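You operate a simulated robot arm through the tools that you are given. There is no shell and no other tool. Be economical: measure what you need, move in short steps, check, and stop when the job is done.

Carry out the task below with a simulated robot arm. There is one attempt and no reset: what you move stays moved.

## Task
Fetch the yellow cube and set it on top of the beige wooden block.

Only the result counts: the job must be done as asked and must still hold three seconds after the hand-in. Knocking over, shifting, dropping, spilling or breaking anything else fails it.

## Robot
A 6-joint arm with a two-finger parallel gripper, fixed in place. Base frame: the origin is at the foot of the arm, x ahead of it, y to its left, z up; the work surface is at about z = 0. Lengths are in m, angles in rad, forces in N, time in s.
With the tool pointing down near the work surface it reaches from about 0.18 to 0.46 m from the base axis. Its first joint turns from -1.222 to 1.222 rad. Payload 1.9 kg.
Tool frame: the origin (TCP) lies between the finger pads and is the grasp point; the fingertips stand 0.023 m ahead of it; z points along the fingers, y is the line along which they close. The gripper opens to 0.094 m. The fingers are 0.038 m wide and 0.01 m thick; the gripper's body (0.054 by 0.096 m) begins 0.039 m behind the TCP.
Orientation is that of the tool frame in the base frame, as a unit quaternion [w, x, y, z]. With the fingers straight down and closing along the base's y, the tool's x points along the base's -x, its y along +y and its z along -z.

## Interface
- The arm moves only by the tool send_rows. Its argument "increments" is a list of rows, each a list of 7 numbers: the shift along the tool's x, y, z in m, then the turn, a rotation vector about the tool's x, y, z in degrees, then the finger opening in m, from 0 to 0.094. In form: [[tx, ty, tz, rx, ry, rz, hand], ...]. A call has 1 to 20 rows; each row shifts and turns the commanded pose from where the row before left it, along the tool's axes as they then stand. A row lasts 0.2 s, in which the tool goes at most 0.05 m and 0.15 rad; a call with a longer step from one row to the next is refused whole, and so is a gripper value outside its range. A pose out of reach is approached as far as the arm can. The call stops where the force on the tool passes 40 N (or 10 N more than at its start, if that is more) or the arm is blocked; 0.2 s more then pass. Each finger travels about 0.108 m/s and halts on what it meets, pressing with about 25 N; the grip force reading is that of the motor and also rises with nothing between the fingers. The clock runs only during rows and for 0.2 s after the last one: add rows that do not move to give the fingers time. The reply holds the time, the measured pose of the TCP, the force on the tool along the base axes, the opening and the grip force, in the units named above and with some noise.
- Cameras (640 x 400 px; columns grow to the right, rows downward): "scene" is fixed at [0.0649, 0.3173, 0.4279]; the picture's right is [-0.71, -0.70, 0.00], its down [-0.38, 0.38, -0.84] and it looks along [0.59, -0.60, -0.54] (base axes); focal length 214 px, centre (320, 200). "wrist" rides on the gripper at [0.086, 0.016, -0.075] in the tool frame; the picture's right is [-0.18, 0.98, 0.00], its down [-0.58, -0.11, -0.81] and it looks along [-0.79, -0.15, 0.59] (tool axes); focal length 243 px, centre (320, 200). There is no depth. A picture from a camera that has moved, and an enlarged one, comes with that camera's place and axes in the base frame and with its lens.
- grab_frame(camera): a new picture of that camera. The clock stands still meanwhile.
- enlarge(camera, box): a new picture of the part [left, top, right, bottom] of that camera's present view, enlarged. The clock stands still meanwhile.
- sign_off(): hands the job in; it is judged then, once.

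Go step by step. Nothing tells you positions but the pictures and the camera data: compare them with the known pose of the tool, close in by small moves and look again before you grip or let go. The budget is 90 turns and 42 pictures, counting those below and the enlarged ones. Unless the task says otherwise, let go and move clear before handing in, and close with one line.

The tools are called after "Emit:" as name(argument=value, ...) on one line, values as JSON. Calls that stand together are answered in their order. send_rows: Moves the arm, as the interface text tells. Its arguments: {"type":"object","properties":{"increments":{"type":"array","items":{"type":"array","items":{"type":"number"}}}},"required":["increments"]} The other tools are called the same way: grab_frame (camera) takes a picture; enlarge (camera, box) takes an enlarged picture of a part of a camera's view; sign_off () hands the job in.

At the start:

```text
time_s: 0.0
ee_pos: [0.2471, 0.1999, 0.3211]
tcp_rot: [0.001, 0.001, 1.0, 0.0]
force: [0.7, -0.3, -0.1]
grip_width: 0.0939
grasp_force: 0.0
```

scene: 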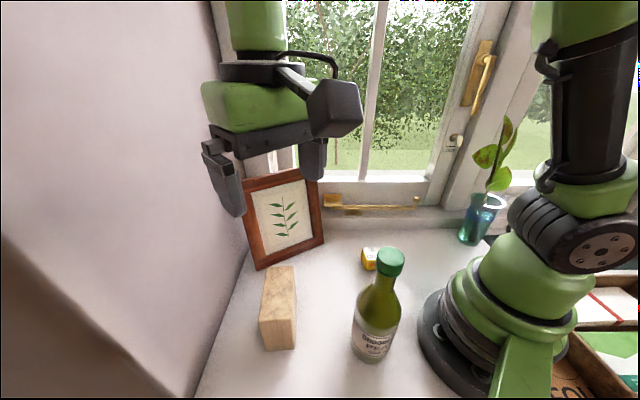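
wrist: 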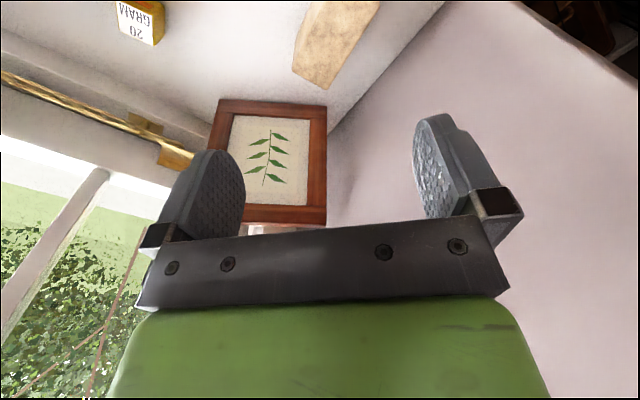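

The yellow cube is near (0.24, -0.04), behind the bottle, and the beige block is to the left of the picture. I'll enlarge both to measure them.

Emit:
enlarge(camera="scene", box=[330, 220, 430, 282])

Emit:
enlarge(camera="scene", box=[200, 250, 360, 350])

Emit:
enlarge(camera="wrist", box=[80, 0, 400, 200])

```text
6.40 times, centred on (380, 251) of scene
camera zoom: at [0.0649, 0.3173, 0.4279], right [-0.71, -0.7, 0.0], down [-0.38, 0.38, -0.84], along [0.59, -0.6, -0.54], focal length 1373 px, centre (-64, -126)
```

zoom: 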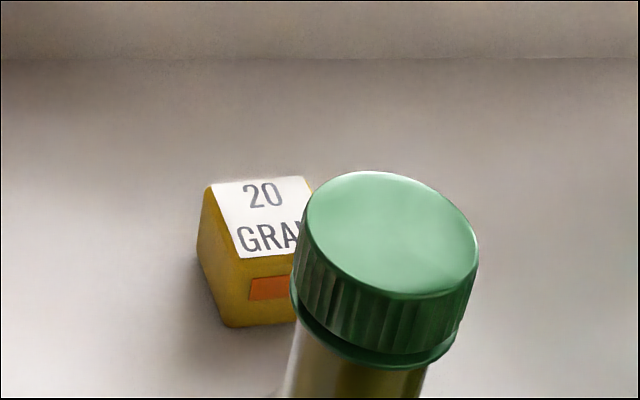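

```text
4.00 times, centred on (280, 300) of scene
camera zoom: at [0.0649, 0.3173, 0.4279], right [-0.71, -0.7, 0.0], down [-0.38, 0.38, -0.84], along [0.59, -0.6, -0.54], focal length 858 px, centre (480, -200)
```

zoom: 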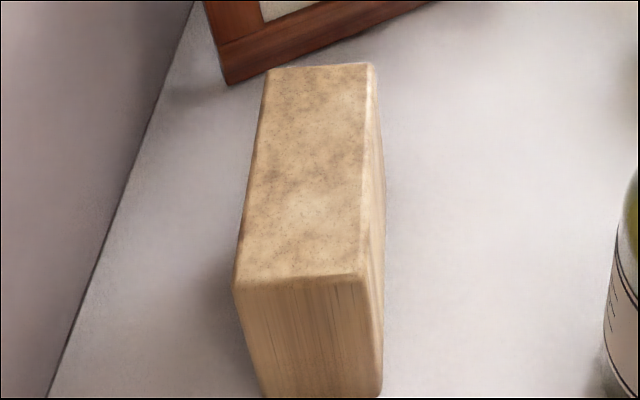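

```text
2.00 times, centred on (240, 100) of wrist
camera zoom: at [0.1599, 0.2172, 0.3963], right [0.18, 0.98, 0.0], down [0.58, -0.11, 0.81], along [0.79, -0.15, -0.59], focal length 485 px, centre (480, 400)
```

zoom: 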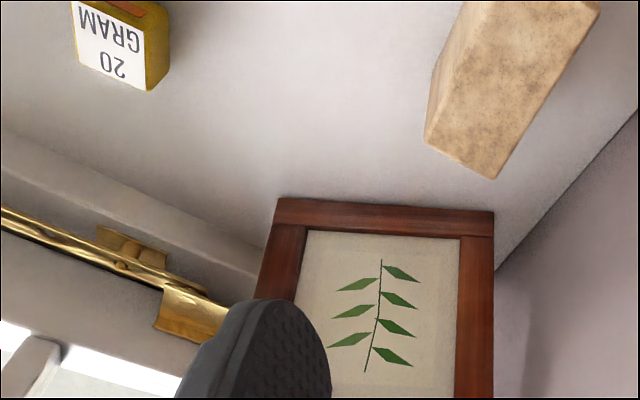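

Cube: side about 0.037, centre about (0.232, -0.037), edges at about 50°/140°. Block: top at about z 0.098, centre about (0.276, 0.206). Bottle: about (0.13, 0.113), 0.21 tall. I'll go above the cube at height, turn 50° so the camera stays away from the bottle, and look again.

Emit:
send_rows(increments=[[0.0025, -0.0394, 0, 0, 0, 0, 0.094], [0.0025, -0.0394, 0, 0, 0, 0, 0.094], [0.0025, -0.0394, 0, 0, 0, 0, 0.094], [0.0025, -0.0394, 0, 0, 0, 0, 0.094], [0.0025, -0.0394, 0, 0, 0, 0, 0.094], [0.0025, -0.0394, 0, 0, 0, 0, 0.094], [0, 0, 0.01, 0, 0, -7.14, 0.094], [0, 0, 0.01, 0, 0, -7.14, 0.094], [0, 0, 0.02, 0, 0, -7.14, 0.094], [0, 0, 0.02, 0, 0, -7.14, 0.094], [0, 0, 0.02, 0, 0, -7.14, 0.094], [0, 0, 0.02, 0, 0, -7.14, 0.094], [0, 0, 0.02, 0, 0, -7.14, 0.094], [0, 0, 0, 0, 0, 0, 0.094]])

Emit:
grab_frame(camera="scene")

Emit:
grab_frame(camera="wrist")

```text
time_s: 3.0
ee_pos: [0.2317, -0.036, 0.2009]
tcp_rot: [0.001, -0.423, 0.906, -0.001]
force: [0.5, -0.1, 0.2]
grip_width: 0.0941
grasp_force: 0.1
```

```text
36 pictures are left
```

scene: 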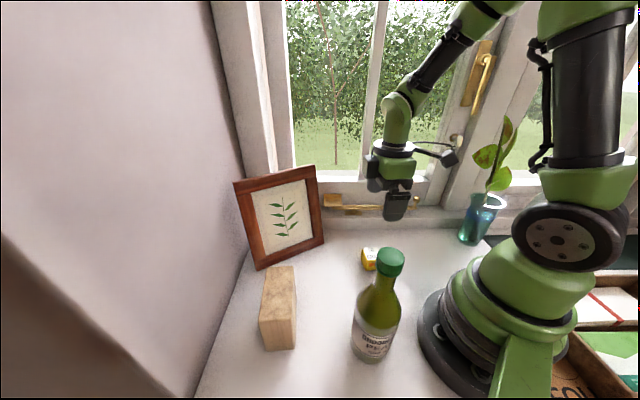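

```text
35 pictures are left
camera wrist: at [0.1633, -0.0914, 0.275], right [-0.63, 0.77, 0.0], down [0.46, 0.38, 0.81], along [0.62, 0.51, -0.59], focal length 243 px, centre (320, 200)
```

wrist: 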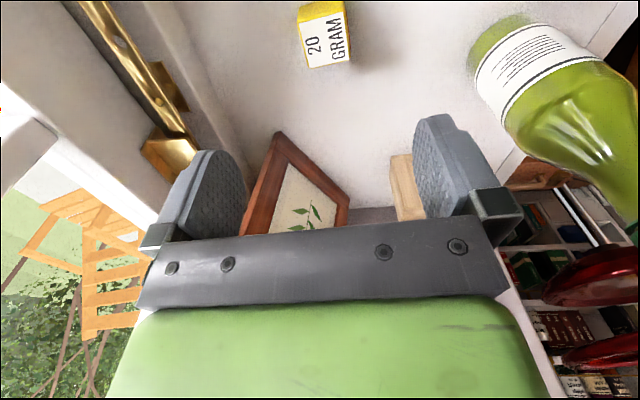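

The tool is over my estimated cube position, and the wrist camera sees the cube clearly. I'll enlarge it to refine the estimate.

Emit:
enlarge(camera="wrist", box=[272, 0, 400, 80])

```text
5.00 times, centred on (336, 40) of wrist
camera zoom: at [0.1633, -0.0914, 0.275], right [-0.63, 0.77, 0.0], down [0.46, 0.38, 0.81], along [0.62, 0.51, -0.59], focal length 1213 px, centre (240, 1000)
```

zoom: 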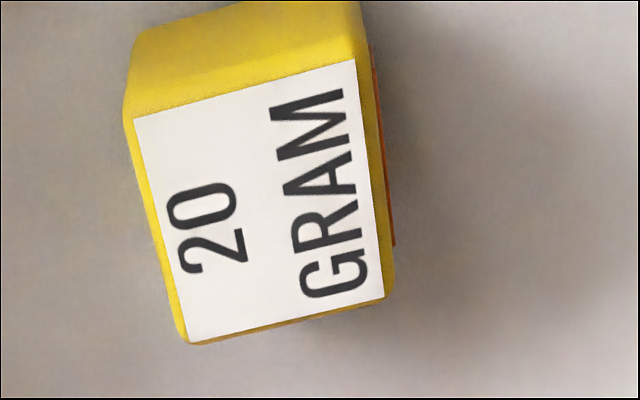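

The cube is at about (0.2295, -0.033), with yaw about 142°. I'll apply the small correction, descend to z of about 0.09, still above the cube, and look again.

Emit:
send_rows(increments=[[-0.0009, 0.0036, 0, 0, 0, -2.2, 0.094], [0, 0, 0.037, 0, 0, 0, 0.094], [0, 0, 0.037, 0, 0, 0, 0.094], [0, 0, 0.037, 0, 0, 0, 0.094], [0, 0, 0, 0, 0, 0, 0.094]])

Emit:
grab_frame(camera="wrist")

Emit:
enlarge(camera="scene", box=[310, 170, 470, 270])

```text
time_s: 4.2
ee_pos: [0.2307, -0.0348, 0.0898]
tcp_rot: [0.002, -0.439, 0.898, -0.001]
force: [0.4, 0.9, -1.4]
grip_width: 0.094
grasp_force: 0.0
```

```text
33 pictures are left
camera wrist: at [0.1643, -0.0914, 0.164], right [-0.66, 0.75, 0.0], down [0.44, 0.39, 0.81], along [0.61, 0.53, -0.59], focal length 243 px, centre (320, 200)
```

wrist: 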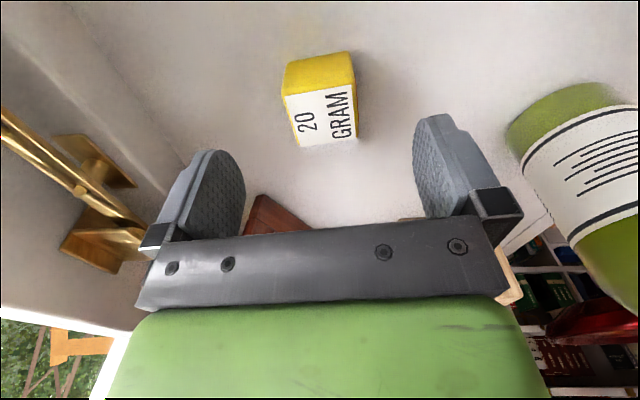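

```text
4.00 times, centred on (390, 220) of scene
camera zoom: at [0.0649, 0.3173, 0.4279], right [-0.71, -0.7, 0.0], down [-0.38, 0.38, -0.84], along [0.59, -0.6, -0.54], focal length 858 px, centre (40, 120)
```

zoom: 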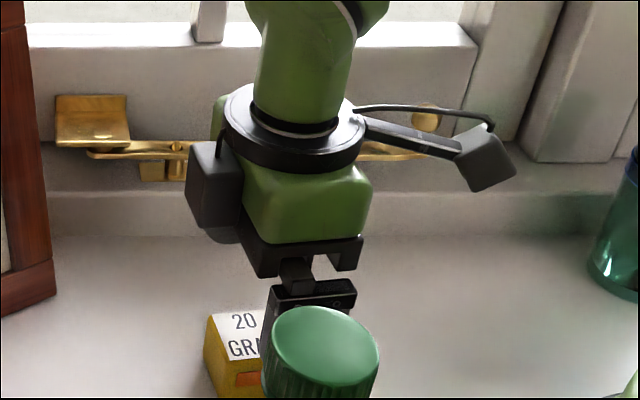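

The cube sits between the finger planes and is aligned with them. I'll make a 2 mm correction, descend to z of about 0.029 and close.

Emit:
send_rows(increments=[[-0.0008, 0.0022, 0.01, 0, 0, 0, 0.094], [0, 0, 0.02, 0, 0, 0, 0.094], [0, 0, 0.02, 0, 0, 0, 0.094], [0, 0, 0.011, 0, 0, 0, 0.094], [0, 0, 0, 0, 0, 0, 0.094]])

Emit:
grab_frame(camera="wrist")

```text
time_s: 5.4
ee_pos: [0.2279, -0.031, 0.0282]
tcp_rot: [0.001, -0.44, 0.898, 0.0]
force: [-0.2, -0.2, 0.3]
grip_width: 0.0941
grasp_force: 0.0
```

```text
31 pictures are left
camera wrist: at [0.1621, -0.0888, 0.1031], right [-0.66, 0.75, 0.0], down [0.44, 0.39, 0.81], along [0.61, 0.53, -0.59], focal length 243 px, centre (320, 200)
```

wrist: 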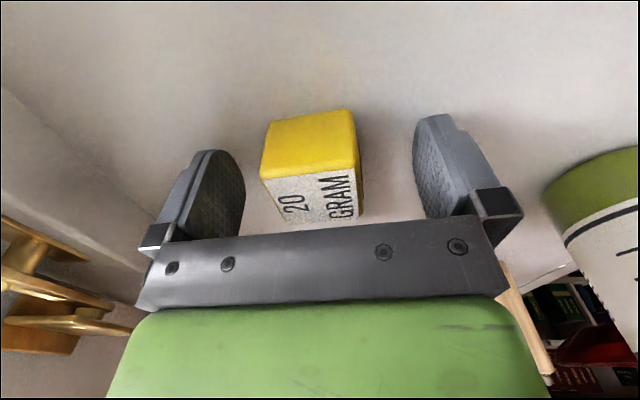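

The fingers straddle the cube, so I'm closing now.

Emit:
send_rows(increments=[[0, 0, 0, 0, 0, 0, 0.06], [0, 0, 0, 0, 0, 0, 0.03], [0, 0, 0, 0, 0, 0, 0.03], [0, 0, 0, 0, 0, 0, 0.03], [0, 0, 0, 0, 0, 0, 0.03]])

Emit:
grab_frame(camera="wrist")

```text
time_s: 6.6
ee_pos: [0.2274, -0.0314, 0.0284]
tcp_rot: [0.001, -0.439, 0.898, -0.001]
force: [0.1, 0.8, 0.7]
grip_width: 0.0412
grasp_force: 25.2
```

```text
30 pictures are left
camera wrist: at [0.162, -0.0888, 0.1033], right [-0.66, 0.75, 0.0], down [0.44, 0.39, 0.81], along [0.6, 0.53, -0.59], focal length 243 px, centre (320, 200)
```

wrist: 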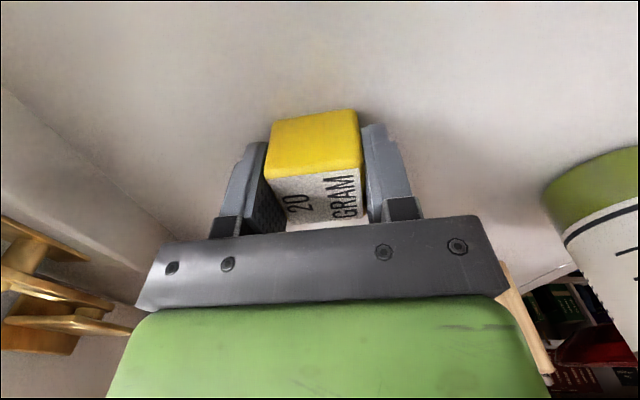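

The cube is held (width 0.041). I'll lift it to z of about 0.25 and carry it over the block, well above the bottle.

Emit:
send_rows(increments=[[0, 0, -0.02, 0, 0, 0, 0.03], [0, 0, -0.034, 0, 0, 0, 0.03], [0, 0, -0.034, 0, 0, 0, 0.03], [0, 0, -0.034, 0, 0, 0, 0.03], [0, 0, -0.034, 0, 0, 0, 0.03], [0, 0, -0.034, 0, 0, 0, 0.03], [0, 0, -0.03, 0, 0, 0, 0.03], [0, 0, 0, 0, 0, 0, 0.03], [-0.031, 0.0154, 0, 0, 0, 0, 0.03], [-0.031, 0.0154, 0, 0, 0, 0, 0.03], [-0.031, 0.0154, 0, 0, 0, 0, 0.03], [-0.031, 0.0154, 0, 0, 0, 0, 0.03], [-0.031, 0.0154, 0, 0, 0, 0, 0.03], [-0.031, 0.0154, 0, 0, 0, 0, 0.03], [-0.031, 0.0154, 0, 0, 0, 0, 0.03], [0, 0, 0, 0, 0, 0, 0.03]])

Emit:
grab_frame(camera="scene")

Emit:
grab_frame(camera="wrist")

```text
time_s: 10.0
ee_pos: [0.276, 0.2073, 0.2473]
tcp_rot: [0.001, -0.439, 0.898, 0.001]
force: [-0.9, -0.6, -0.5]
grip_width: 0.0303
grasp_force: 0.1
```

```text
29 pictures are left
```

scene: 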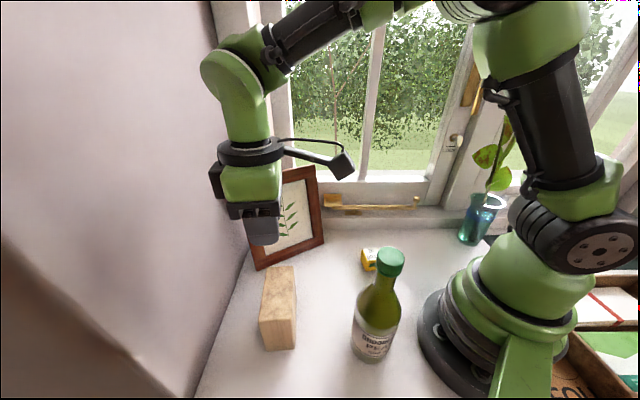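

```text
28 pictures are left
camera wrist: at [0.2101, 0.15, 0.3228], right [-0.66, 0.75, 0.0], down [0.44, 0.39, 0.81], along [0.6, 0.53, -0.59], focal length 243 px, centre (320, 200)
```

wrist: 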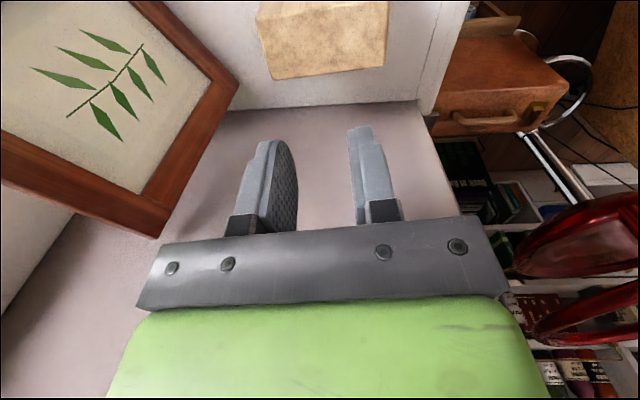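

The fingers are empty: the cube slipped out during the lift and sits near its original spot. I'll look at it closely before I try again.

Emit:
enlarge(camera="scene", box=[330, 220, 430, 282])

Emit:
enlarge(camera="scene", box=[200, 180, 360, 280])

```text
6.40 times, centred on (380, 251) of scene
camera zoom: at [0.0649, 0.3173, 0.4279], right [-0.71, -0.7, 0.0], down [-0.38, 0.38, -0.84], along [0.59, -0.6, -0.54], focal length 1373 px, centre (-64, -126)
```

zoom: 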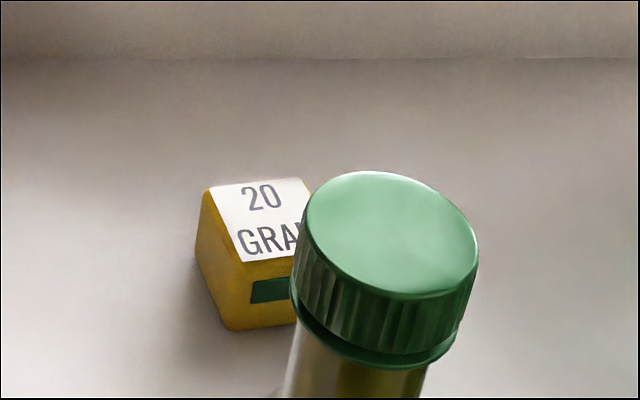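

```text
4.00 times, centred on (280, 230) of scene
camera zoom: at [0.0649, 0.3173, 0.4279], right [-0.71, -0.7, 0.0], down [-0.38, 0.38, -0.84], along [0.59, -0.6, -0.54], focal length 858 px, centre (480, 80)
```

zoom: 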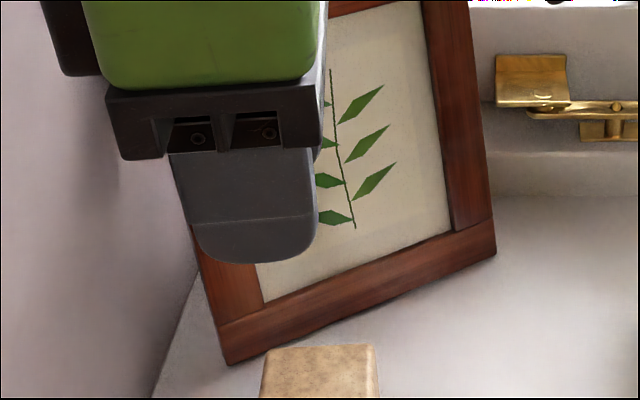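

The orange patch on the cube's side has turned green since I squeezed it, so it looks like an indicator, perhaps for a hold-down that has now released. The cube has barely moved, so I'll go back above it and look again before regripping.

Emit:
send_rows(increments=[[0.0311, -0.0156, 0, 0, 0, 0, 0.05], [0.0311, -0.0156, 0, 0, 0, 0, 0.094], [0.0311, -0.0156, 0, 0, 0, 0, 0.094], [0.0311, -0.0156, 0, 0, 0, 0, 0.094], [0.0311, -0.0156, 0, 0, 0, 0, 0.094], [0.0311, -0.0156, 0, 0, 0, 0, 0.094], [0.0311, -0.0156, 0, 0, 0, 0, 0.094], [0, 0, 0.04, 0, 0, 0, 0.094], [0, 0, 0.04, 0, 0, 0, 0.094], [0, 0, 0.04, 0, 0, 0, 0.094], [0, 0, 0.037, 0, 0, 0, 0.094], [0, 0, 0, 0, 0, 0, 0.094]])

Emit:
grab_frame(camera="wrist")

Emit:
enlarge(camera="scene", box=[330, 220, 430, 282])

```text
time_s: 12.6
ee_pos: [0.2281, -0.032, 0.0915]
tcp_rot: [0.001, -0.439, 0.899, -0.001]
force: [0.1, 0.1, 0.5]
grip_width: 0.0939
grasp_force: 0.1
```

```text
25 pictures are left
camera wrist: at [0.162, -0.0889, 0.1662], right [-0.66, 0.75, 0.0], down [0.44, 0.39, 0.81], along [0.6, 0.53, -0.59], focal length 243 px, centre (320, 200)
```

wrist: 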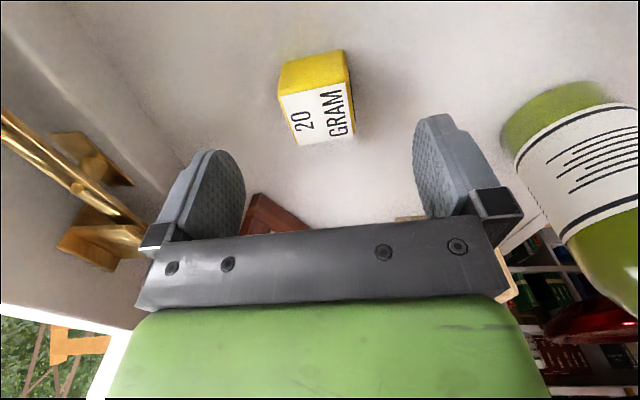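

```text
6.40 times, centred on (380, 251) of scene
camera zoom: at [0.0649, 0.3173, 0.4279], right [-0.71, -0.7, 0.0], down [-0.38, 0.38, -0.84], along [0.59, -0.6, -0.54], focal length 1373 px, centre (-64, -126)
```

zoom: 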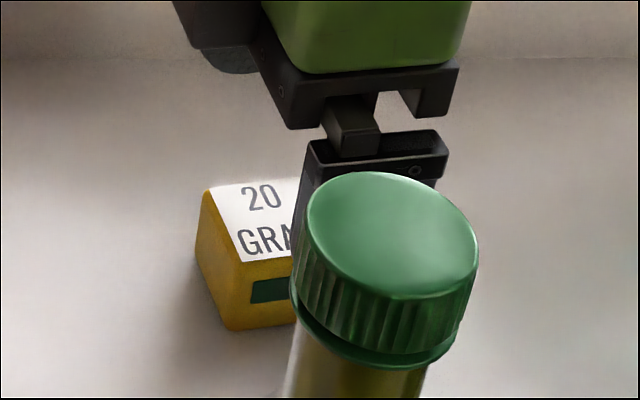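

The cube is still in place and the patch is still green. I'll descend, grip, then lift slowly by just 2 cm and check.

Emit:
send_rows(increments=[[0.002, 0, 0.02, 0, 0, 0, 0.094], [0, 0, 0.022, 0, 0, 0, 0.094], [0, 0, 0.022, 0, 0, 0, 0.094], [0, 0, 0, 0, 0, 0, 0.06], [0, 0, 0, 0, 0, 0, 0.03], [0, 0, 0, 0, 0, 0, 0.02], [0, 0, 0, 0, 0, 0, 0.02], [0, 0, 0, 0, 0, 0, 0.02], [0, 0, -0.003, 0, 0, 0, 0.02], [0, 0, -0.005, 0, 0, 0, 0.02], [0, 0, -0.005, 0, 0, 0, 0.02], [0, 0, -0.007, 0, 0, 0, 0.02], [0, 0, 0, 0, 0, 0, 0.02]])

Emit:
grab_frame(camera="wrist")

```text
time_s: 15.4
ee_pos: [0.2258, -0.0339, 0.0494]
tcp_rot: [0.001, -0.439, 0.898, 0.0]
force: [0.2, 0.0, -0.6]
grip_width: 0.0408
grasp_force: 24.9
```

```text
23 pictures are left
camera wrist: at [0.1609, -0.0916, 0.1238], right [-0.66, 0.75, 0.0], down [0.44, 0.39, 0.81], along [0.6, 0.53, -0.59], focal length 243 px, centre (320, 200)
```

wrist: 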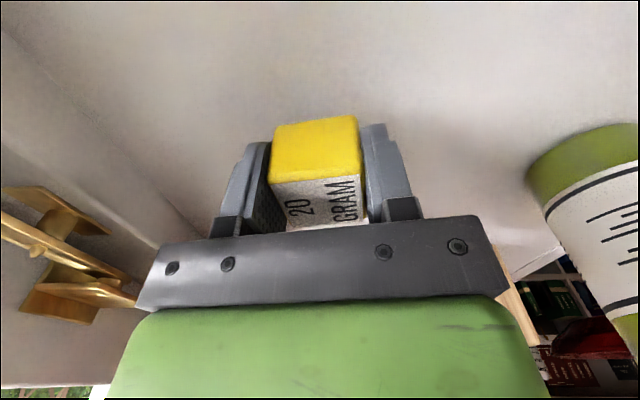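

The cube rose with the gripper this time. I'll keep lifting gently and confirm it is held before carrying it across.

Emit:
send_rows(increments=[[0, 0, -0.01, 0, 0, 0, 0.02], [0, 0, -0.02, 0, 0, 0, 0.02], [0, 0, -0.02, 0, 0, 0, 0.02], [0, 0, -0.025, 0, 0, 0, 0.02], [0, 0, -0.025, 0, 0, 0, 0.02], [0, 0, -0.025, 0, 0, 0, 0.02], [0, 0, -0.025, 0, 0, 0, 0.02], [0, 0, -0.025, 0, 0, 0, 0.02], [0, 0, -0.02, 0, 0, 0, 0.02], [0, 0, -0.005, 0, 0, 0, 0.02], [0, 0, 0, 0, 0, 0, 0.02]])

```text
time_s: 17.8
ee_pos: [0.2277, -0.0342, 0.2483]
tcp_rot: [0.002, -0.44, 0.898, 0.0]
force: [0.0, -0.1, -1.3]
grip_width: 0.0412
grasp_force: 25.0
```

Still held at 0.041. Carrying it over the block now.

Emit:
send_rows(increments=[[-0.0109, 0.0055, 0, 0, 0, 0, 0.02], [-0.0219, 0.0109, 0, 0, 0, 0, 0.02], [-0.0219, 0.0109, 0, 0, 0, 0, 0.02], [-0.0219, 0.0109, 0, 0, 0, 0, 0.02], [-0.0219, 0.0109, 0, 0, 0, 0, 0.02], [-0.0219, 0.0109, 0, 0, 0, 0, 0.02], [-0.0219, 0.0109, 0, 0, 0, 0, 0.02], [-0.0219, 0.0109, 0, 0, 0, 0, 0.02], [-0.0219, 0.0109, 0, 0, 0, 0, 0.02], [-0.0219, 0.0109, 0, 0, 0, 0, 0.02], [-0.0109, 0.0055, 0, 0, 0, 0, 0.02], [0, 0, 0, 0, 0, 0, 0.02]])

Emit:
enlarge(camera="scene", box=[180, 200, 420, 350])

Emit:
grab_frame(camera="wrist")

```text
time_s: 20.4
ee_pos: [0.275, 0.205, 0.2479]
tcp_rot: [0.001, -0.439, 0.898, -0.001]
force: [-0.2, -0.1, 0.0]
grip_width: 0.0415
grasp_force: 24.8
```

```text
2.67 times, centred on (300, 275) of scene
camera zoom: at [0.0649, 0.3173, 0.4279], right [-0.71, -0.7, 0.0], down [-0.38, 0.38, -0.84], along [0.59, -0.6, -0.54], focal length 572 px, centre (373, 0)
```

zoom: 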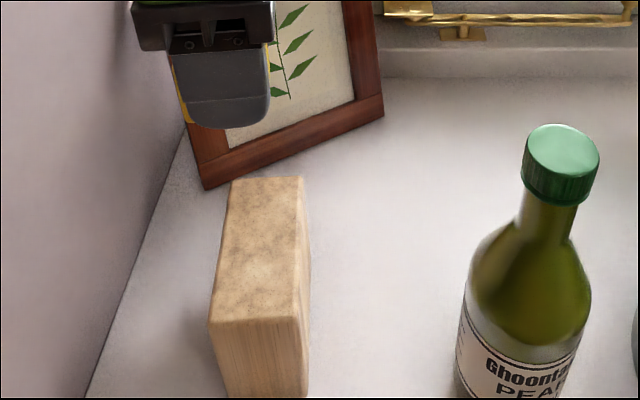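

```text
21 pictures are left
camera wrist: at [0.2091, 0.1476, 0.323], right [-0.66, 0.75, 0.0], down [0.44, 0.39, 0.81], along [0.6, 0.53, -0.59], focal length 243 px, centre (320, 200)
```

wrist: 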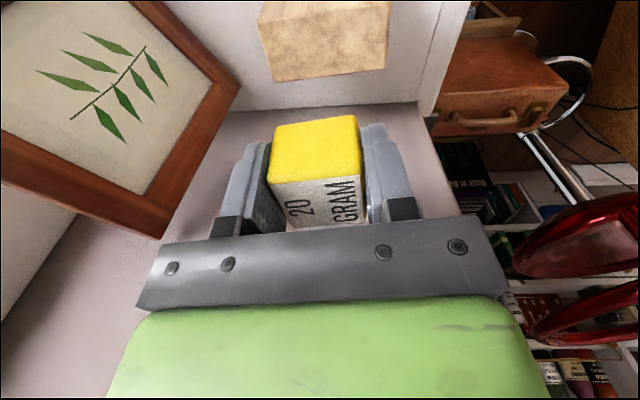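

The wrist view puts the block centre at about (0.274, 0.207), which agrees with the scene view. I'll descend to just above it and check.

Emit:
send_rows(increments=[[0, 0, 0.02, 0, 0, 0, 0.02], [0, 0, 0.025, 0, 0, 0, 0.02], [0, 0, 0.025, 0, 0, 0, 0.02], [0, 0, 0.02, 0, 0, 0, 0.02], [0, 0, 0.008, 0, 0, 0, 0.02], [0, 0, 0, 0, 0, 0, 0.02]])

Emit:
enlarge(camera="scene", box=[200, 220, 360, 320])

Emit:
grab_frame(camera="wrist")

```text
time_s: 21.8
ee_pos: [0.2746, 0.2054, 0.1495]
tcp_rot: [0.001, -0.44, 0.898, 0.0]
force: [1.1, 0.4, -0.6]
grip_width: 0.0411
grasp_force: 25.2
```

```text
4.00 times, centred on (280, 270) of scene
camera zoom: at [0.0649, 0.3173, 0.4279], right [-0.71, -0.7, 0.0], down [-0.38, 0.38, -0.84], along [0.59, -0.6, -0.54], focal length 858 px, centre (480, -80)
```

zoom: 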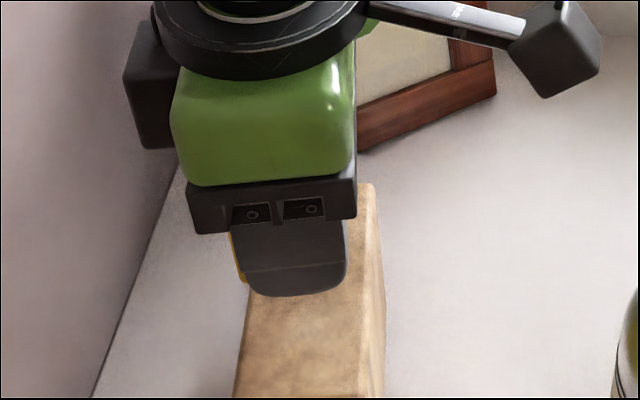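

```text
19 pictures are left
camera wrist: at [0.21, 0.1478, 0.2251], right [-0.66, 0.75, 0.0], down [0.44, 0.39, 0.81], along [0.6, 0.53, -0.59], focal length 243 px, centre (320, 200)
```

wrist: 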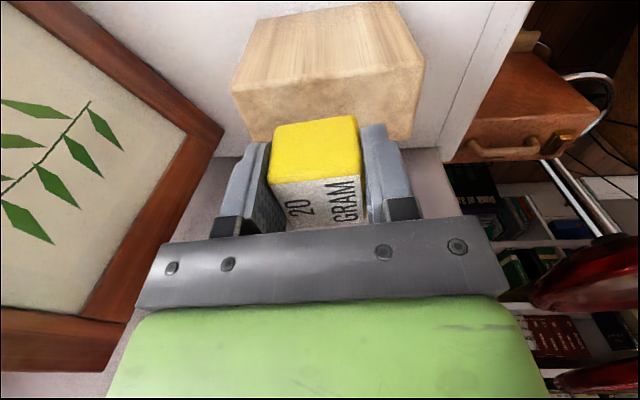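

Comparing the near edges in the wrist view, and checking against the scene, the cube sits about 5 mm too far toward the block's far side. I'll shift 5.5 mm along tool +x and lower a bit.

Emit:
send_rows(increments=[[0.0055, 0.002, 0, 0, 0, 0, 0.02], [0, 0, 0.007, 0, 0, 0, 0.02], [0, 0, 0.007, 0, 0, 0, 0.02], [0, 0, 0, 0, 0, 0, 0.02]])

Emit:
grab_frame(camera="wrist")

Emit:
enlarge(camera="scene", box=[220, 250, 348, 330])

```text
time_s: 22.8
ee_pos: [0.2708, 0.2026, 0.1359]
tcp_rot: [0.001, -0.44, 0.898, 0.001]
force: [-0.3, 0.1, -0.3]
grip_width: 0.0413
grasp_force: 24.6
```

```text
18 pictures are left
camera wrist: at [0.2047, 0.1452, 0.2114], right [-0.66, 0.75, 0.0], down [0.44, 0.39, 0.81], along [0.6, 0.53, -0.59], focal length 243 px, centre (320, 200)
```

wrist: 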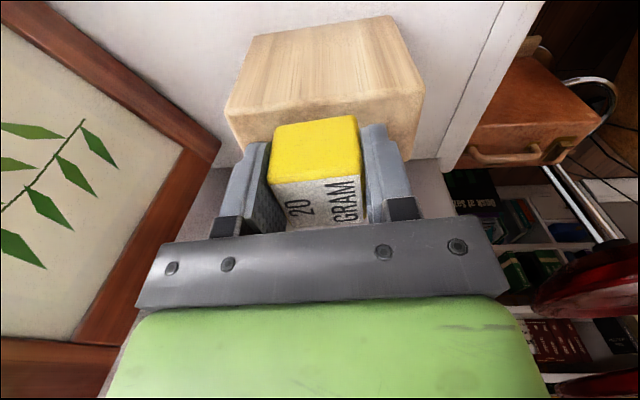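

```text
5.00 times, centred on (284, 290) of scene
camera zoom: at [0.0649, 0.3173, 0.4279], right [-0.71, -0.7, 0.0], down [-0.38, 0.38, -0.84], along [0.59, -0.6, -0.54], focal length 1072 px, centre (500, -250)
```

zoom: 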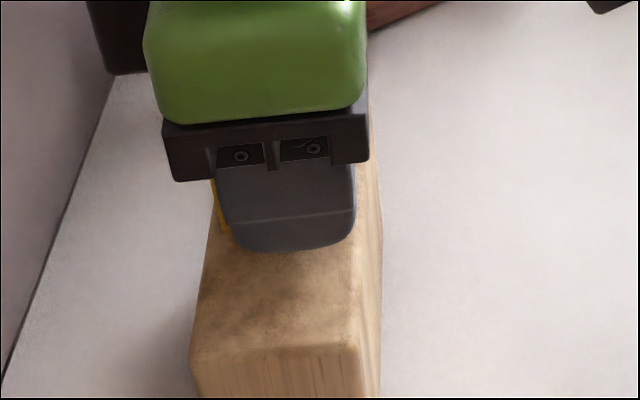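

Both views now show the cube centred across the block. I'll lower it in small steps until it touches.

Emit:
send_rows(increments=[[0, 0, 0.003, 0, 0, 0, 0.02], [0, 0, 0.002, 0, 0, 0, 0.02], [0, 0, 0, 0, 0, 0, 0.02]])

Emit:
enlarge(camera="wrist", box=[220, 80, 420, 205])

```text
time_s: 23.6
ee_pos: [0.2716, 0.2016, 0.1322]
tcp_rot: [0.001, -0.439, 0.899, 0.0]
force: [1.2, -0.3, -0.7]
grip_width: 0.0409
grasp_force: 25.0
```

```text
3.20 times, centred on (320, 142) of wrist
camera zoom: at [0.2051, 0.1445, 0.2064], right [-0.66, 0.75, 0.0], down [0.44, 0.39, 0.81], along [0.6, 0.53, -0.59], focal length 776 px, centre (320, 384)
```

zoom: 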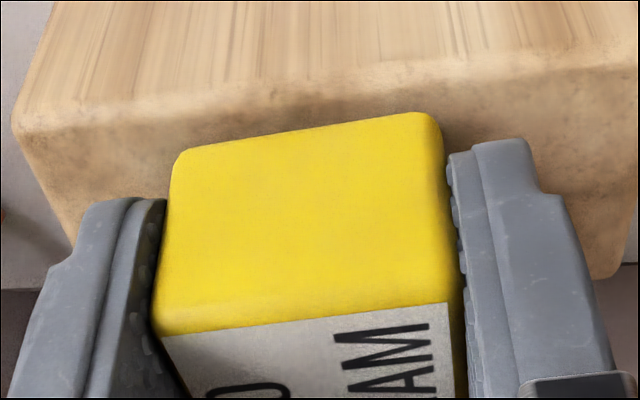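

Still no contact, and the cube is a few millimetres above the block. I'll keep going down in small steps.

Emit:
send_rows(increments=[[0, 0, 0.0015, 0, 0, 0, 0.02], [0, 0, 0.0015, 0, 0, 0, 0.02], [0, 0, 0, 0, 0, 0, 0.02]])

```text
time_s: 24.4
ee_pos: [0.2706, 0.2025, 0.1271]
tcp_rot: [0.001, -0.439, 0.898, -0.001]
force: [-1.0, 0.2, 6.1]
grip_width: 0.0412
grasp_force: 25.3
```

A force of 6 N upward means the cube has touched the block. I'll check the contact in the wrist view before letting go.

Emit:
enlarge(camera="wrist", box=[220, 80, 420, 205])

Emit:
enlarge(camera="scene", box=[220, 250, 348, 330])

```text
3.20 times, centred on (320, 142) of wrist
camera zoom: at [0.205, 0.1446, 0.2029], right [-0.66, 0.75, 0.0], down [0.44, 0.39, 0.81], along [0.6, 0.53, -0.59], focal length 776 px, centre (320, 384)
```

zoom: 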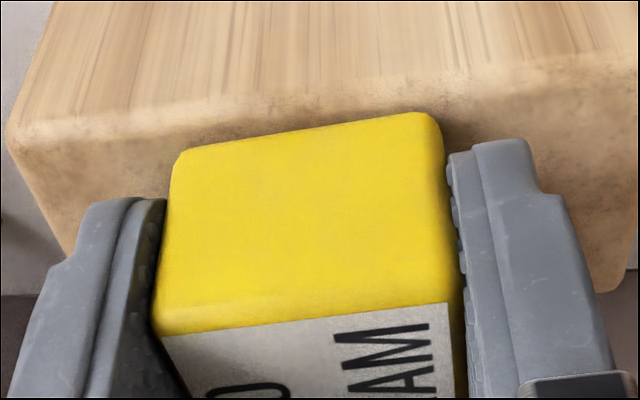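

```text
5.00 times, centred on (284, 290) of scene
camera zoom: at [0.0649, 0.3173, 0.4279], right [-0.71, -0.7, 0.0], down [-0.38, 0.38, -0.84], along [0.59, -0.6, -0.54], focal length 1072 px, centre (500, -250)
```

zoom: 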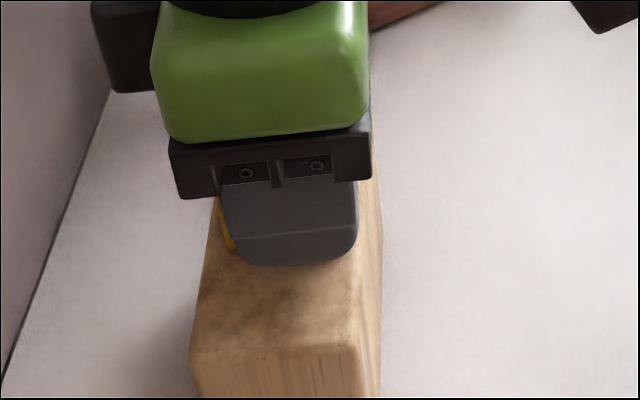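

The cube is on the block, squarely within its top face. I'll open gently and rise straight up.

Emit:
send_rows(increments=[[0, 0, 0, 0, 0, 0, 0.045], [0, 0, 0, 0, 0, 0, 0.055], [0, 0, 0, 0, 0, 0, 0.07], [0, 0, 0, 0, 0, 0, 0.07], [0, 0, -0.01, 0, 0, 0, 0.07], [0, 0, -0.02, 0, 0, 0, 0.07], [0, 0, -0.03, 0, 0, 0, 0.07], [0, 0, -0.04, 0, 0, 0, 0.07], [0, 0, -0.04, 0, 0, 0, 0.07], [0, 0, 0, 0, 0, 0, 0.07]])

Emit:
grab_frame(camera="scene")

Emit:
grab_frame(camera="wrist")

```text
time_s: 26.6
ee_pos: [0.2694, 0.2005, 0.2688]
tcp_rot: [0.001, -0.438, 0.899, -0.001]
force: [0.8, 0.2, 0.4]
grip_width: 0.07
grasp_force: 0.0
```

```text
13 pictures are left
```

scene: 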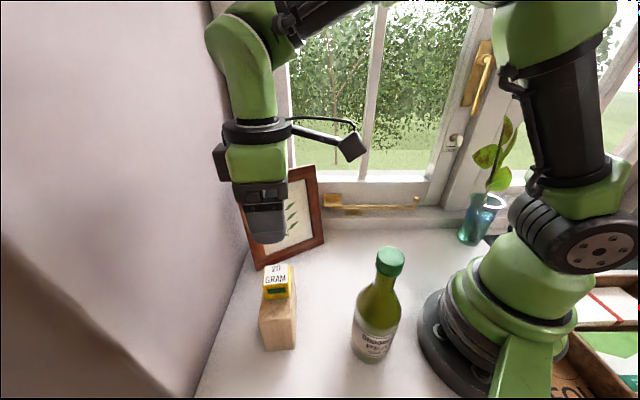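

```text
12 pictures are left
camera wrist: at [0.2033, 0.1425, 0.3446], right [-0.66, 0.75, 0.0], down [0.44, 0.39, 0.81], along [0.6, 0.53, -0.59], focal length 243 px, centre (320, 200)
```

wrist: 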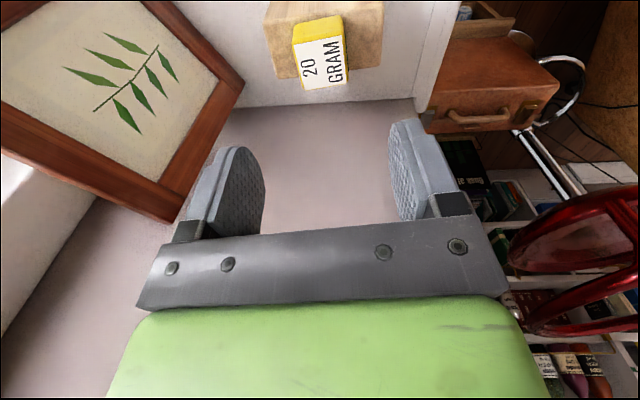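

The cube is resting flat on the block, the gripper is clear, and the block, bottle and frame look unmoved. I'm handing in now.

Emit:
sign_off()

```text
The job is handed in.
```

The yellow cube is on top of the beige wooden block and the gripper is clear; the first lift slipped, so it took a second grip, and in the last pictures nothing else looked moved.
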